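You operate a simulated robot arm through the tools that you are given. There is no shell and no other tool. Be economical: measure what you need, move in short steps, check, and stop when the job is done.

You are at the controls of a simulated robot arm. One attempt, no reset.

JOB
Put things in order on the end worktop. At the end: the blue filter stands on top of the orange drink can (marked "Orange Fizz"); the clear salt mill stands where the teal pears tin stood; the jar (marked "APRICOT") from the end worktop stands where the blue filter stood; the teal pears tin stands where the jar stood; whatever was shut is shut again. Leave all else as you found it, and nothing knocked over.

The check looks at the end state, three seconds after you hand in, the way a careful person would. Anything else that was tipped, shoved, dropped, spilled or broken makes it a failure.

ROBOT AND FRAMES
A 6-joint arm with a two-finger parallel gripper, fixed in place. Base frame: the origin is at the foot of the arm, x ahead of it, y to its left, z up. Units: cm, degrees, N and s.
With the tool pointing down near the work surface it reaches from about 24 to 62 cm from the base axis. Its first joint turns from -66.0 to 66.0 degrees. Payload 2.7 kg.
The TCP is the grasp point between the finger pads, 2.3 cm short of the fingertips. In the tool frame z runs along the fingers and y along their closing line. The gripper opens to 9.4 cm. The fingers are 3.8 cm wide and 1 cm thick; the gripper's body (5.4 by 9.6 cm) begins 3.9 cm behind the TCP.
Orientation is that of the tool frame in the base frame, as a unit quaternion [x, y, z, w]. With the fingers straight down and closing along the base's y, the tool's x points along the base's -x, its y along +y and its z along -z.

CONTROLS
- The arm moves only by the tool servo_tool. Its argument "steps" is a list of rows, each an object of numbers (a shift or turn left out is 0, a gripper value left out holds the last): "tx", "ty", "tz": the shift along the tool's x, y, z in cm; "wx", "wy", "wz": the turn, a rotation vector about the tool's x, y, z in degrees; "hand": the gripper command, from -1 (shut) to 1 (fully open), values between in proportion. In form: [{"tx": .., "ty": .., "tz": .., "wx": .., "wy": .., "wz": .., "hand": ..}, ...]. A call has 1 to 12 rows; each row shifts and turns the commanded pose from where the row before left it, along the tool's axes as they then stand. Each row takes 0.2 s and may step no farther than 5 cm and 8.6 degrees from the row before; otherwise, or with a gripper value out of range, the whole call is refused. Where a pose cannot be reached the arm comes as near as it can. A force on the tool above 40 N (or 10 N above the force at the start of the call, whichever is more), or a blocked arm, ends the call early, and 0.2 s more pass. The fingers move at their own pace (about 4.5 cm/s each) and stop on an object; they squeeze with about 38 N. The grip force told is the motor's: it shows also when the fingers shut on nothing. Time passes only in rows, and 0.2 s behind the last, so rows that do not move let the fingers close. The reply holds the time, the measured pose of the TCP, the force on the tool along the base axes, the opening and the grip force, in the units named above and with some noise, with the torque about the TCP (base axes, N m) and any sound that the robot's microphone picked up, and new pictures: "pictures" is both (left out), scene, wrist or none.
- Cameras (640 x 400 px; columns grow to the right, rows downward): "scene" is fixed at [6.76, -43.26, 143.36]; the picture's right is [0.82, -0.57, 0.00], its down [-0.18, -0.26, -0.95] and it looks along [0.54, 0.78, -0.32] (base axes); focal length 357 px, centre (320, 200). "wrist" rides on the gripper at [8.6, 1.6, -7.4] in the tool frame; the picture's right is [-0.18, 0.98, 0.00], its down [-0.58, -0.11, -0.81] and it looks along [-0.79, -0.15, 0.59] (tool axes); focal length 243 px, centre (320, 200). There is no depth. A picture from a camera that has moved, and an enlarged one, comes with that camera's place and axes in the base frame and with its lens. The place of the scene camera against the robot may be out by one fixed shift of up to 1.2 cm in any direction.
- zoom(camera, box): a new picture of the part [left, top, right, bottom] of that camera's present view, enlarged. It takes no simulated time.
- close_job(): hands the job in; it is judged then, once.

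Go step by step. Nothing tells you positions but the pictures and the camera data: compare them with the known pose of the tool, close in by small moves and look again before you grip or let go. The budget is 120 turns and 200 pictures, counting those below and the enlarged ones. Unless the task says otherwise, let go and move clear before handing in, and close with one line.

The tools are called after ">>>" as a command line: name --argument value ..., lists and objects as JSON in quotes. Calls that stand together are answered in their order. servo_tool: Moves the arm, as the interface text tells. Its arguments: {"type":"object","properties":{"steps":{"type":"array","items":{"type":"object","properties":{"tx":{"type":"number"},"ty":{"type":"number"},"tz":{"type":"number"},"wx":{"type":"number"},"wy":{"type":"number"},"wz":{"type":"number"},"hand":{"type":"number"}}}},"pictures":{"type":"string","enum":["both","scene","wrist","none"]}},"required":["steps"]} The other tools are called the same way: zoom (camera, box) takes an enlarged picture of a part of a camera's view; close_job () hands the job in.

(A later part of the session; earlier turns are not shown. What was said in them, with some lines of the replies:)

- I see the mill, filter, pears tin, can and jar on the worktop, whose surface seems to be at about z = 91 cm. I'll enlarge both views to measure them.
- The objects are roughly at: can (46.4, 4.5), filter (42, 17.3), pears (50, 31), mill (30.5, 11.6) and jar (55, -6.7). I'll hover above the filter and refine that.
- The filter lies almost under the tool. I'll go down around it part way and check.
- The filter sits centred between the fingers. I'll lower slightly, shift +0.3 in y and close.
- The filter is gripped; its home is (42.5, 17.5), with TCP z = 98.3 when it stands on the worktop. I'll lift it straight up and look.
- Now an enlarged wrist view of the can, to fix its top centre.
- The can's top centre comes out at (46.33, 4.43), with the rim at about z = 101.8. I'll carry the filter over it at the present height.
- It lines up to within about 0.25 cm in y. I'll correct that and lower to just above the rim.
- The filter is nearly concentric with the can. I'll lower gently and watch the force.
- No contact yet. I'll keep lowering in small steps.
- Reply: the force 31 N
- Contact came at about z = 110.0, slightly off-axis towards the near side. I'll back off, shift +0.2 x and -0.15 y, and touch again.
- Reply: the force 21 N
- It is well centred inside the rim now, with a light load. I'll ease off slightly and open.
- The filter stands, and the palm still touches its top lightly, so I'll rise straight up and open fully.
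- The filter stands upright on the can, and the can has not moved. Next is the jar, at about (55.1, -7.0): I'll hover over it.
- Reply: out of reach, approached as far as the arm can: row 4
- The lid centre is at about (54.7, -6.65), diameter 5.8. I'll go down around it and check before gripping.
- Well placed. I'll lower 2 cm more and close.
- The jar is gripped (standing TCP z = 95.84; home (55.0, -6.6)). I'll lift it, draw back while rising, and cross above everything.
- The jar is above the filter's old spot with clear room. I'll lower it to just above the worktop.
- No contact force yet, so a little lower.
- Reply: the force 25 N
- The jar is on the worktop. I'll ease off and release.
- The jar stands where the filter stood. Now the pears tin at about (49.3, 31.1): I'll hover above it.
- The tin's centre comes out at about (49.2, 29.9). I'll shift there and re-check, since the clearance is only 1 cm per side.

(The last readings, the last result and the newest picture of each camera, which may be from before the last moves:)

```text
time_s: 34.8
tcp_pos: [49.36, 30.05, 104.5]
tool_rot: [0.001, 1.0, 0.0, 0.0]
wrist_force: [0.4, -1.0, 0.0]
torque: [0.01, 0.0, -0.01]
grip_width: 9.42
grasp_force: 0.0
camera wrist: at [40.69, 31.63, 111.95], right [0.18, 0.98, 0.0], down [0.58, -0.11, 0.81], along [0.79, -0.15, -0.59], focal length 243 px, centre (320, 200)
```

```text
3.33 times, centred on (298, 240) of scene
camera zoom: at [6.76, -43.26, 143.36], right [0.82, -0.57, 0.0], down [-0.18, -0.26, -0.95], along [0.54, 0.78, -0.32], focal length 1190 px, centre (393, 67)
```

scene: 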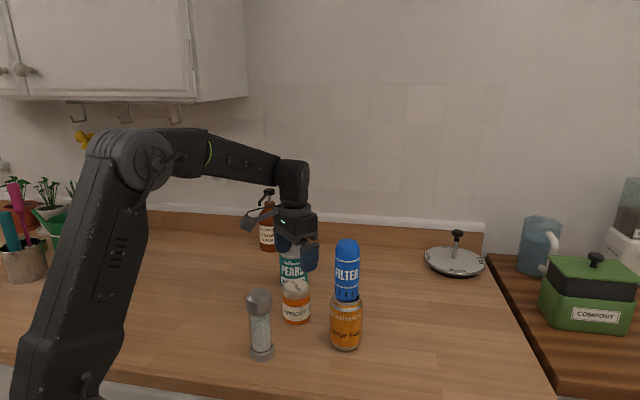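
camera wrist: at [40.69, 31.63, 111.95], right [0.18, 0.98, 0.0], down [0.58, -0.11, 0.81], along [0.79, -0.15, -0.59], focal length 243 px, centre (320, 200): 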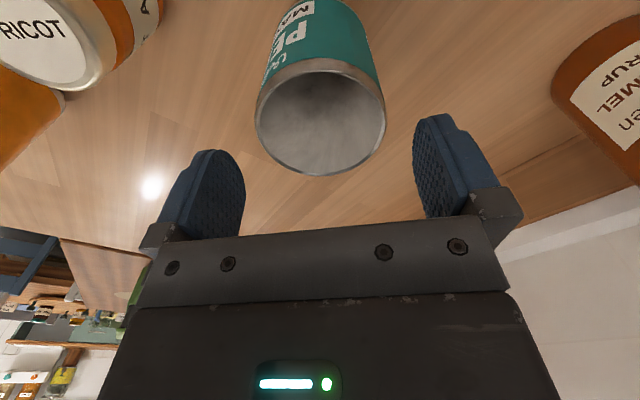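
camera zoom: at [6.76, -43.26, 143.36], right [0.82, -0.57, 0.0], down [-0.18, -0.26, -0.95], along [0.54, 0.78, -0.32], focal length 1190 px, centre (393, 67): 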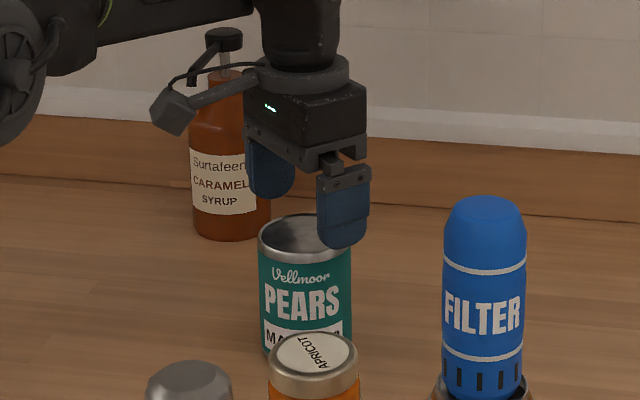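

Now centred in the finger gap. I'll go down to z ≈ 96.8 and look.

>>> servo_tool --steps '[{"tx": 0.1, "tz": 1.5}, {"tz": 1.5}, {"tz": 1.5}, {"tz": 1.5}, {"tz": 1.5}, {}]'

```text
time_s: 36.2
tcp_pos: [49.24, 29.94, 97.35]
tool_rot: [0.0, 1.0, 0.001, 0.002]
wrist_force: [-3.9, -0.3, 16.8]
torque: [-0.23, 0.09, -0.02]
grip_width: 9.41
grasp_force: 0.0
camera wrist: at [40.61, 31.7, 104.68], right [0.18, 0.98, 0.0], down [0.58, -0.11, 0.81], along [0.8, -0.15, -0.59], focal length 243 px, centre (320, 200)
```

scene: 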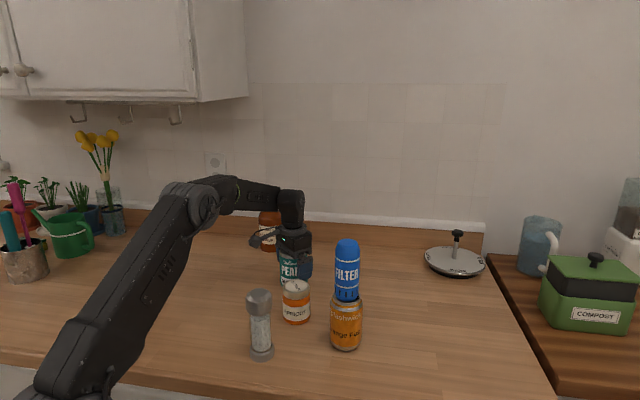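
wrist: 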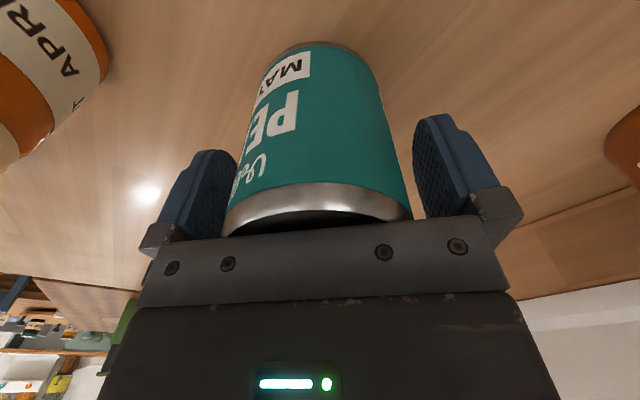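

The palm has just met the tin's rim lightly. I'll back up 0.7 cm and close.

>>> servo_tool --steps '[{"tz": -0.7}, {}, {"hand": -1}, {}, {}, {}, {}]'

```text
time_s: 37.8
tcp_pos: [49.25, 29.95, 97.76]
tool_rot: [0.0, 1.0, 0.0, 0.0]
wrist_force: [-0.2, -0.2, -0.6]
torque: [0.0, 0.05, -0.01]
grip_width: 7.01
grasp_force: 37.7
camera wrist: at [40.6, 31.66, 105.14], right [0.18, 0.98, 0.0], down [0.58, -0.11, 0.81], along [0.79, -0.15, -0.59], focal length 243 px, centre (320, 200)
```

scene: 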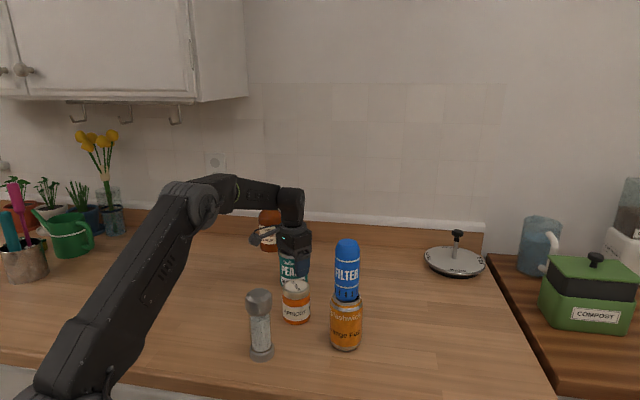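
wrist: 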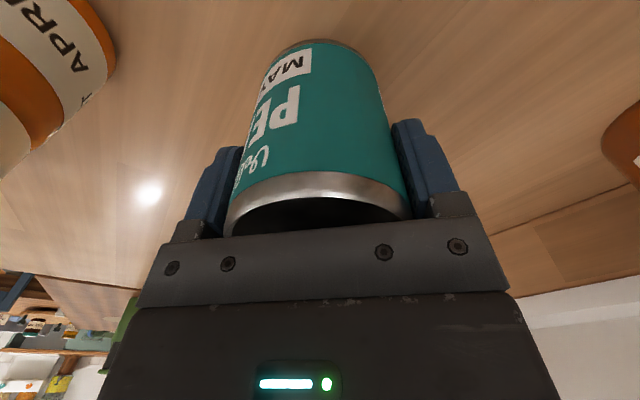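

The tin is gripped. I'll lift it, draw back while rising to about z = 122.8, and carry it over towards the jar's old spot.

>>> servo_tool --steps '[{"tz": -2}, {"tz": -4}, {"tx": 1.8, "ty": -1, "tz": -3.8}, {"tx": 1.8, "ty": -1, "tz": -3.8}, {"tx": 1.8, "ty": -1, "tz": -3.8}, {"tx": 1.8, "ty": -1, "tz": -3.8}, {"tx": 1.8, "ty": -1, "tz": -3.8}, {}]' --pictures "scene"

```text
time_s: 39.6
tcp_pos: [40.09, 24.93, 122.64]
tool_rot: [-0.001, 1.0, 0.001, -0.001]
wrist_force: [0.7, 1.3, -3.9]
torque: [0.03, -0.02, -0.01]
grip_width: 7.05
grasp_force: 38.4
```

scene: 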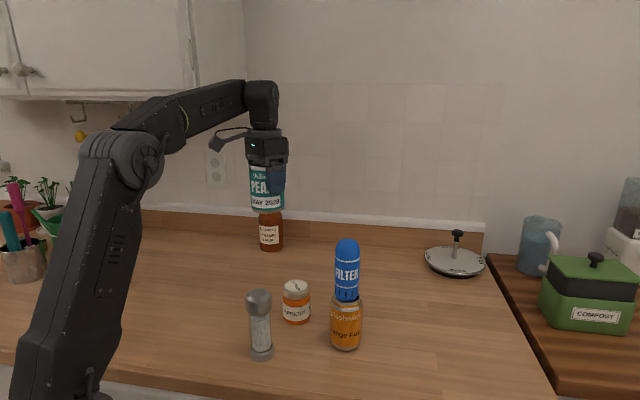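

Crossing in y now, kept slightly nearer the base, then out and down.

>>> servo_tool --steps '[{"tx": 1, "ty": -3.95}, {"tx": 1, "ty": -3.95}, {"ty": -3.95}, {"ty": -3.95}, {"ty": -3.95}, {"ty": -3.95}, {"ty": -3.95}, {"ty": -3.95}, {}]' --pictures "none"

>>> servo_tool --steps '[{"tx": -3.3, "tz": 2.9}, {"tx": -3.3, "tz": 2.9}, {"tx": -3.3, "tz": 2.9}, {"tx": -3.3, "tz": 2.9}, {"tx": -3.3, "tz": 2.9}, {}]'

```text
time_s: 41.6
tcp_pos: [38.16, -6.67, 122.82]
tool_rot: [0.0, 1.0, 0.0, 0.0]
wrist_force: [0.7, 0.0, -5.1]
torque: [-0.03, 0.02, 0.01]
grip_width: 7.07
grasp_force: 38.1
```

```text
time_s: 43.0
tcp_pos: [54.76, -6.62, 108.15]
tool_rot: [-0.001, 1.0, 0.001, 0.0]
wrist_force: [-0.2, 0.2, -4.9]
torque: [0.02, 0.01, 0.01]
grip_width: 7.02
grasp_force: 37.7
camera wrist: at [46.08, -4.97, 115.55], right [0.18, 0.98, 0.0], down [0.58, -0.11, 0.81], along [0.79, -0.15, -0.59], focal length 243 px, centre (320, 200)
```

scene: 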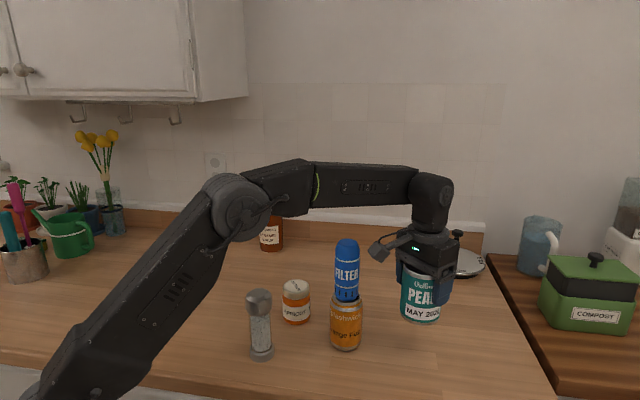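
wrist: 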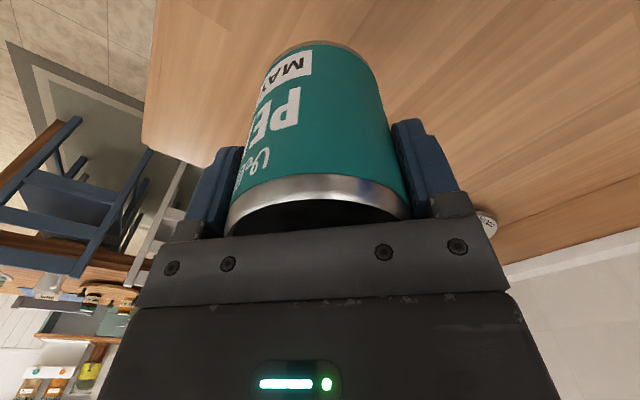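

The tin is above the jar's old spot; I'll lower it.

>>> servo_tool --steps '[{"tz": 4}, {"tz": 4}, {"tz": 1.7}, {"tz": 0.4}, {}]' --pictures "none"

>>> servo_tool --steps '[{"tz": 0.15}, {"tz": 0.1}, {}]' --pictures "none"

>>> servo_tool --steps '[{"tz": 0.12}, {}]' --pictures "scene"

```text
time_s: 44.2
tcp_pos: [54.66, -6.59, 98.16]
tool_rot: [0.0, 1.0, -0.001, 0.0]
wrist_force: [0.8, 1.0, -4.5]
torque: [0.01, 0.03, 0.01]
grip_width: 7.06
grasp_force: 37.9
```

```text
time_s: 45.0
tcp_pos: [54.74, -6.59, 97.83]
tool_rot: [0.0, 1.0, 0.0, 0.001]
wrist_force: [0.2, -0.2, -4.7]
torque: [0.0, 0.0, 0.01]
grip_width: 7.04
grasp_force: 38.4
```

```text
time_s: 45.6
tcp_pos: [54.72, -6.54, 97.83]
tool_rot: [0.0, 1.0, 0.0, 0.0]
wrist_force: [1.3, -0.8, -4.8]
torque: [0.01, -0.03, 0.0]
grip_width: 7.0
grasp_force: 38.1
```

scene: 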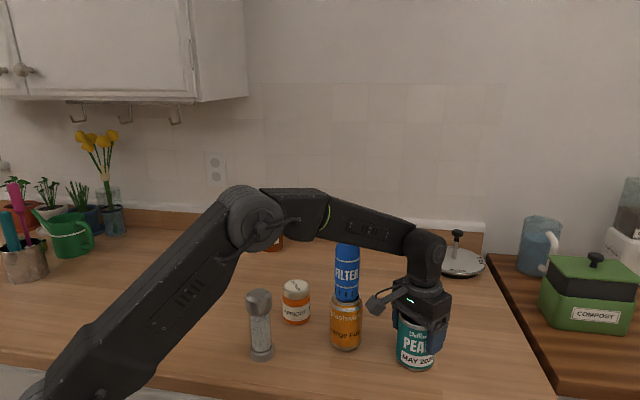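

Still just hanging; I'll continue in small steps.

>>> servo_tool --steps '[{"tz": 0.12}, {}]' --pictures "none"

>>> servo_tool --steps '[{"tz": 0.1}, {}]' --pictures "none"

>>> servo_tool --steps '[{"tz": 0.05}, {}]' --pictures "none"

```text
time_s: 46.2
tcp_pos: [54.83, -6.49, 97.67]
tool_rot: [0.0, 1.0, 0.0, 0.0]
wrist_force: [-0.8, 0.4, -2.7]
torque: [0.07, 0.12, 0.02]
grip_width: 7.04
grasp_force: 37.9
```

```text
time_s: 46.8
tcp_pos: [54.79, -6.55, 97.65]
tool_rot: [0.0, 1.0, -0.001, 0.001]
wrist_force: [-3.3, 2.0, 8.5]
torque: [0.23, 0.68, -0.03]
grip_width: 7.03
grasp_force: 38.2
```

```text
time_s: 47.4
tcp_pos: [54.8, -6.6, 97.71]
tool_rot: [0.0, 1.0, 0.0, 0.001]
wrist_force: [-4.5, 2.2, 18.4]
torque: [0.3, 0.76, 0.07]
grip_width: 7.03
grasp_force: 38.0
```

The tin touches down. I'll ease off, release and rise.

>>> servo_tool --steps '[{"tz": -0.12}, {}, {"hand": 0.6}, {"hand": 1}, {}, {"tz": -1}, {"tz": -3}, {"tz": -4}, {"tz": -2}, {}]'

>>> zoom --camera "scene" --box '[230, 220, 470, 370]'

```text
time_s: 49.6
tcp_pos: [54.71, -6.56, 107.69]
tool_rot: [0.0, 1.0, 0.0, 0.001]
wrist_force: [-0.2, 0.0, -0.1]
torque: [-0.02, 0.01, 0.02]
grip_width: 9.39
grasp_force: 0.1
camera wrist: at [46.04, -4.88, 115.09], right [0.18, 0.98, 0.0], down [0.58, -0.11, 0.81], along [0.79, -0.15, -0.59], focal length 243 px, centre (320, 200)
```

scene: 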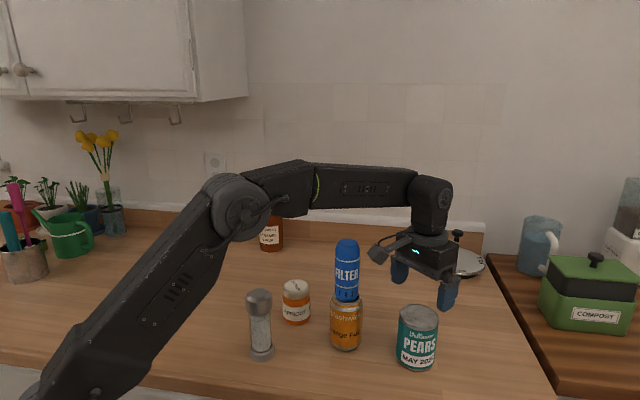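
wrist: 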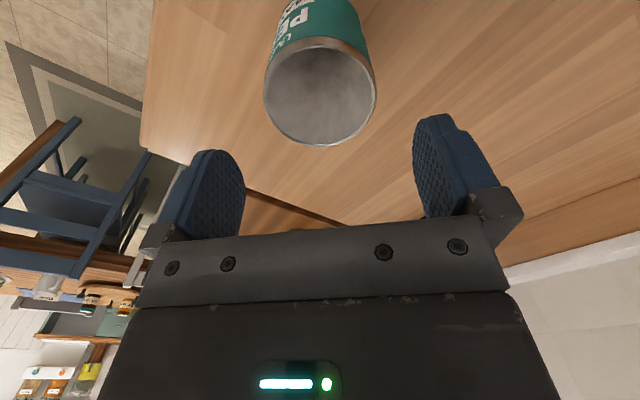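

```text
2.67 times, centred on (350, 295) of scene
camera zoom: at [6.76, -43.26, 143.36], right [0.82, -0.57, 0.0], down [-0.18, -0.26, -0.95], along [0.54, 0.78, -0.32], focal length 952 px, centre (240, -53)
```

zoom: 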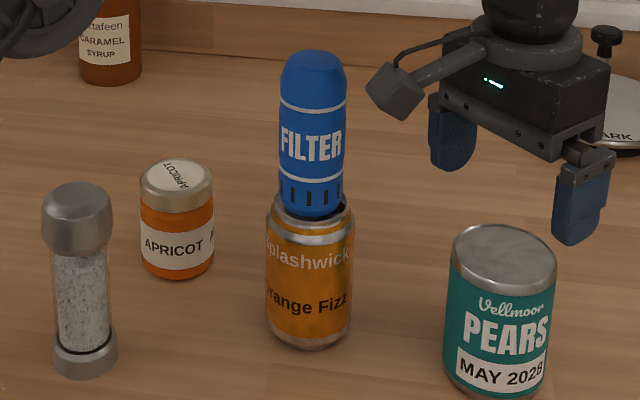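

The tin is in the jar's place, and the rest is unmoved. Next the mill: I'll draw back and up, then hover over about (30.5, 11.6).

>>> servo_tool --steps '[{"tx": 4, "tz": -2}, {"tx": 4, "tz": -3}, {"tx": 4, "tz": -3}, {"tx": 4, "tz": -3}, {"tx": 4, "tz": -3}, {"tx": 2.4, "ty": 3.5}, {"tx": 1.8, "ty": 3.5}, {"ty": 3.8}, {"ty": 3.8}, {"ty": 3.6}, {"tz": 3}, {}]'

```text
time_s: 52.2
tcp_pos: [30.62, 11.66, 118.54]
tool_rot: [0.0, 1.0, -0.001, 0.0]
wrist_force: [-0.2, -0.3, -0.3]
torque: [-0.01, -0.03, -0.02]
grip_width: 9.38
grasp_force: 0.1
camera wrist: at [21.87, 13.34, 125.99], right [0.18, 0.98, 0.0], down [0.58, -0.11, 0.81], along [0.79, -0.15, -0.59], focal length 243 px, centre (320, 200)
```

scene: 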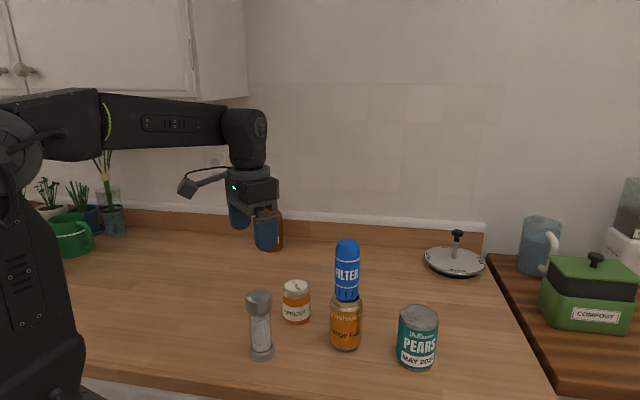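
wrist: 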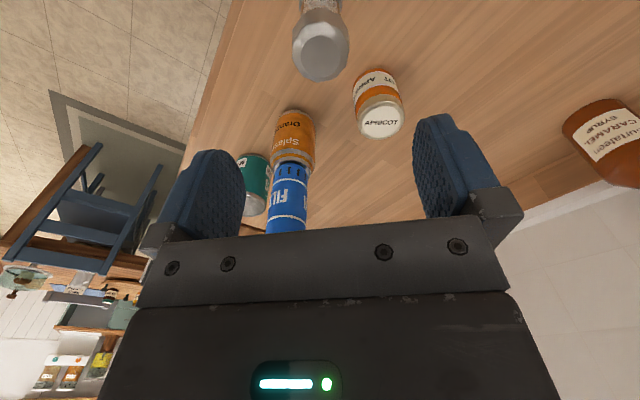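

The mill's top is nearly under the tool, at about (30.4, 11.8). I'll lower and check.

>>> servo_tool --steps '[{"tx": 0.1, "ty": 0.1, "tz": 4}, {"tz": 4}, {"tz": 3}, {}]'

>>> zoom --camera "scene" --box '[210, 210, 322, 370]'

```text
time_s: 53.2
tcp_pos: [30.51, 11.82, 107.53]
tool_rot: [0.0, 1.0, 0.0, 0.0]
wrist_force: [0.2, -0.7, -0.2]
torque: [0.0, -0.01, -0.01]
grip_width: 9.38
grasp_force: 0.0
camera wrist: at [21.8, 13.45, 114.93], right [0.18, 0.98, 0.0], down [0.58, -0.11, 0.81], along [0.79, -0.15, -0.59], focal length 243 px, centre (320, 200)
```

scene: 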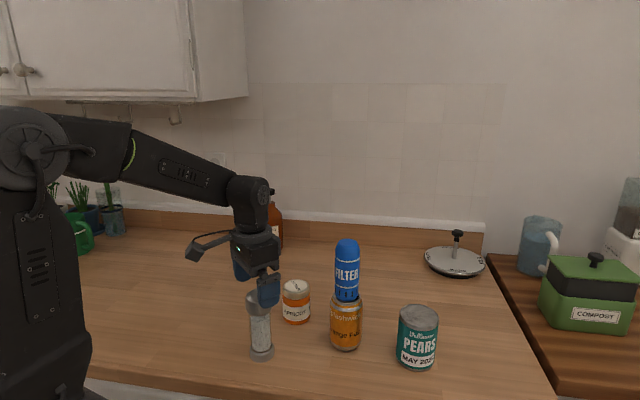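
wrist: 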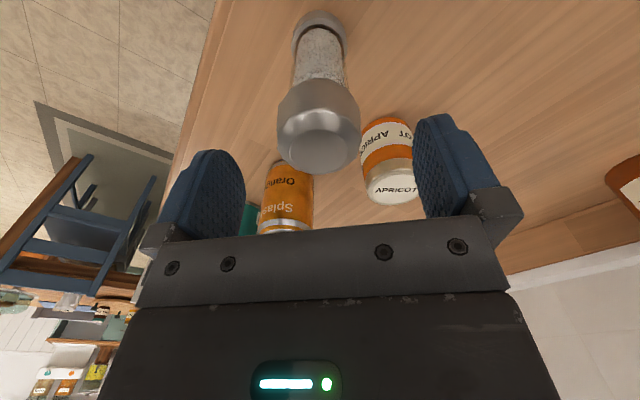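

```text
2.50 times, centred on (266, 290) of scene
camera zoom: at [6.76, -43.26, 143.36], right [0.82, -0.57, 0.0], down [-0.18, -0.26, -0.95], along [0.54, 0.78, -0.32], focal length 893 px, centre (455, -25)
```

zoom: 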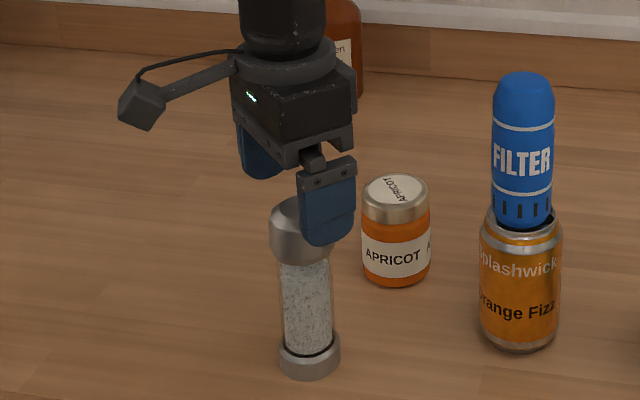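

Centred. I'll lower to z ≈ 101.5 and grip the head.

>>> servo_tool --steps '[{"tx": -0.2, "tz": 2}, {"tz": 2}, {"tz": 1}, {"tz": 0.8}, {}]' --pictures "wrist"

```text
time_s: 54.4
tcp_pos: [30.65, 11.81, 101.76]
tool_rot: [0.0, 1.0, 0.0, 0.0]
wrist_force: [-0.5, 0.8, 0.3]
torque: [0.0, -0.02, 0.0]
grip_width: 9.4
grasp_force: 0.0
camera wrist: at [22.07, 13.44, 109.21], right [0.18, 0.98, 0.0], down [0.58, -0.11, 0.81], along [0.79, -0.15, -0.59], focal length 243 px, centre (320, 200)
```

wrist: 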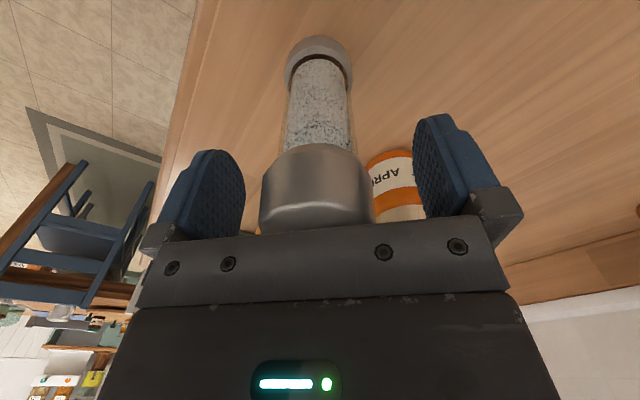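

Good. Closing on the head.

>>> servo_tool --steps '[{"tx": -0.2, "tz": 0.2}, {}, {"hand": -1}, {}, {}, {}, {}, {}]' --pictures "none"

>>> servo_tool --steps '[{"tz": -1}, {"tz": -2}, {}]'

```text
time_s: 56.2
tcp_pos: [30.91, 11.8, 101.65]
tool_rot: [0.0, 1.0, 0.0, 0.0]
wrist_force: [0.1, -0.7, -0.2]
torque: [-0.04, -0.05, -0.03]
grip_width: 4.61
grasp_force: 37.7
```

```text
time_s: 57.0
tcp_pos: [30.84, 11.78, 104.74]
tool_rot: [0.0, 1.0, -0.001, 0.0]
wrist_force: [0.3, -0.4, -2.7]
torque: [-0.01, -0.03, -0.02]
grip_width: 4.65
grasp_force: 38.4
camera wrist: at [22.2, 13.44, 112.09], right [0.18, 0.98, 0.0], down [0.58, -0.11, 0.81], along [0.79, -0.15, -0.59], focal length 243 px, centre (320, 200)
```

scene: 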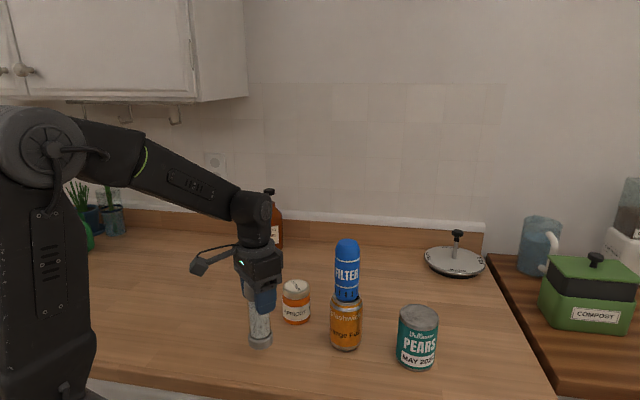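
wrist: 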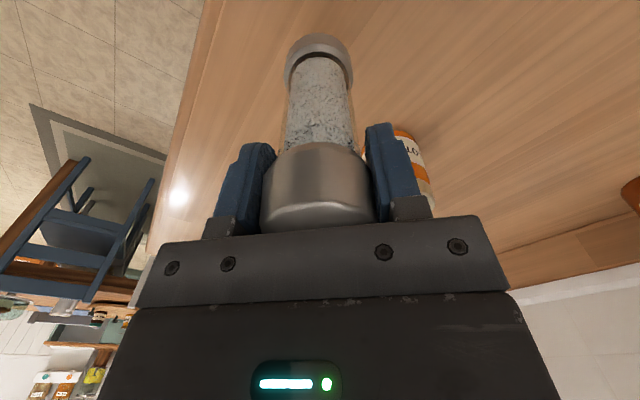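

The whole mill lifts cleanly. I'll raise it, swing to y = 30, then go out to the tin's old spot, avoiding the jar.

>>> servo_tool --steps '[{"tz": -3.7}, {"tz": -3.7}, {"ty": 4.5}, {"ty": 4.5}, {"ty": 4.6}, {"ty": 4.6}, {"tx": -4, "tz": 0.5}, {"tx": -4, "tz": 1}, {"tx": -4, "tz": 1}, {"tx": -4, "tz": 2}, {"tx": -2.6, "tz": 2}, {}]'

```text
time_s: 59.6
tcp_pos: [49.56, 29.96, 105.58]
tool_rot: [0.0, 1.0, 0.0, 0.0]
wrist_force: [-0.2, -0.4, -2.5]
torque: [-0.03, -0.03, -0.01]
grip_width: 4.62
grasp_force: 37.3
camera wrist: at [40.91, 31.69, 112.92], right [0.18, 0.98, 0.0], down [0.58, -0.11, 0.81], along [0.79, -0.15, -0.59], focal length 243 px, centre (320, 200)
```

scene: 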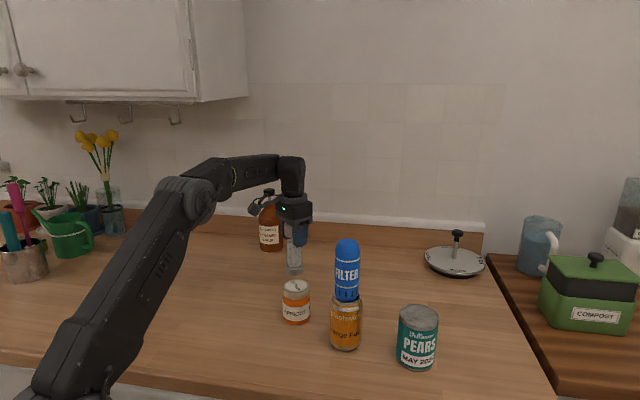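
wrist: 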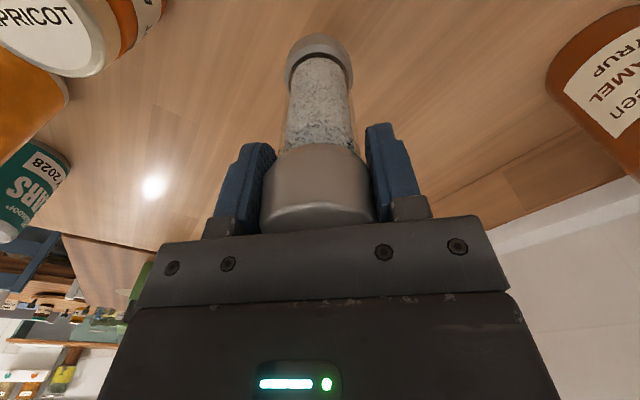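

Positioned over the tin's old spot. Lowering to just above contact, then in fine steps.

>>> servo_tool --steps '[{"tz": 2}, {"tz": 1.3}, {"tz": 0.4}, {}]' --pictures "none"

>>> servo_tool --steps '[{"tz": 0.15}, {"tz": 0.1}, {}]' --pictures "none"

>>> servo_tool --steps '[{"tz": 0.1}, {}]' --pictures "none"

```text
time_s: 60.6
tcp_pos: [49.42, 29.94, 101.71]
tool_rot: [0.0, 1.0, 0.0, 0.0]
wrist_force: [0.3, -0.3, -1.5]
torque: [0.02, 0.02, -0.02]
grip_width: 4.62
grasp_force: 38.2
```

```text
time_s: 61.4
tcp_pos: [49.55, 29.94, 101.68]
tool_rot: [0.0, 1.0, 0.0, 0.001]
wrist_force: [0.2, -0.4, 0.9]
torque: [0.0, -0.02, -0.04]
grip_width: 4.64
grasp_force: 37.8
```

```text
time_s: 62.0
tcp_pos: [49.59, 29.99, 101.57]
tool_rot: [0.0, 1.0, 0.001, 0.002]
wrist_force: [-1.6, -0.6, 11.0]
torque: [0.14, 0.32, 0.01]
grip_width: 4.64
grasp_force: 38.1
```

Contact. I'll ease off slightly, release and rise.

>>> servo_tool --steps '[{"tz": -0.08}, {}, {"hand": -0.1}, {"hand": 0.4}, {"hand": 1}, {"tz": -1}, {"tz": -2.5}, {"tz": -2.5, "tx": 1}, {"tz": -4, "tx": 3}, {"tz": -3.5, "tx": 3.5}, {}]'

>>> zoom --camera "scene" --box '[230, 220, 470, 370]'

```text
time_s: 64.4
tcp_pos: [41.84, 29.91, 115.13]
tool_rot: [0.0, 1.0, -0.001, -0.001]
wrist_force: [0.5, 0.0, -0.1]
torque: [0.01, 0.0, 0.05]
grip_width: 9.4
grasp_force: 0.0
camera wrist: at [33.27, 31.58, 122.55], right [0.18, 0.98, 0.0], down [0.58, -0.11, 0.81], along [0.79, -0.15, -0.59], focal length 243 px, centre (320, 200)
```

scene: 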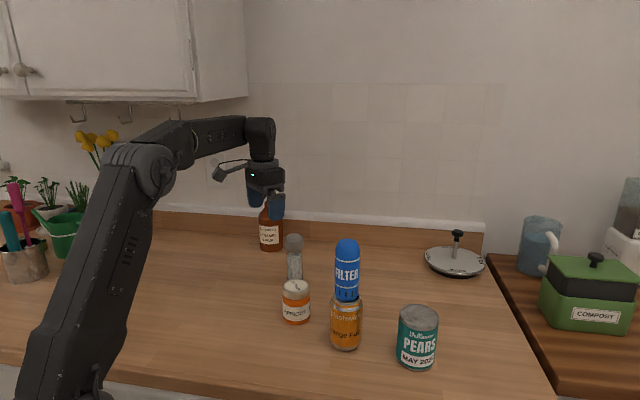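
wrist: 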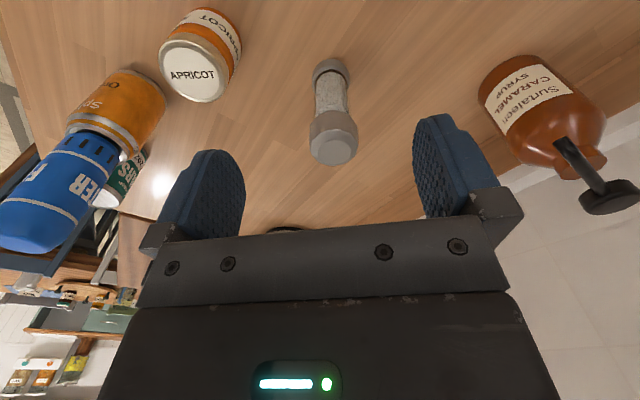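

```text
2.67 times, centred on (350, 295) of scene
camera zoom: at [6.76, -43.26, 143.36], right [0.82, -0.57, 0.0], down [-0.18, -0.26, -0.95], along [0.54, 0.78, -0.32], focal length 952 px, centre (240, -53)
```

zoom: 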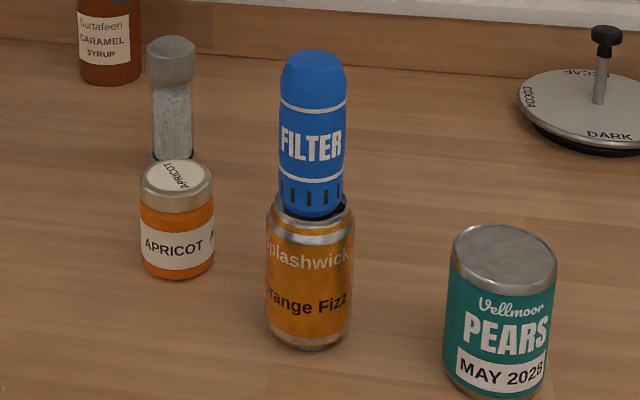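

Everything stands upright in its place: filter on the can, mill at the tin's spot, jar at the filter's spot, tin at the jar's spot. The gripper is clear, so I'm handing in.

>>> close_job

```text
The job is handed in.
```

The job is done and handed in: the filter stands on the orange can, and the mill, jar and pears tin are in their new places. Nothing had to be opened, and nothing was knocked over.
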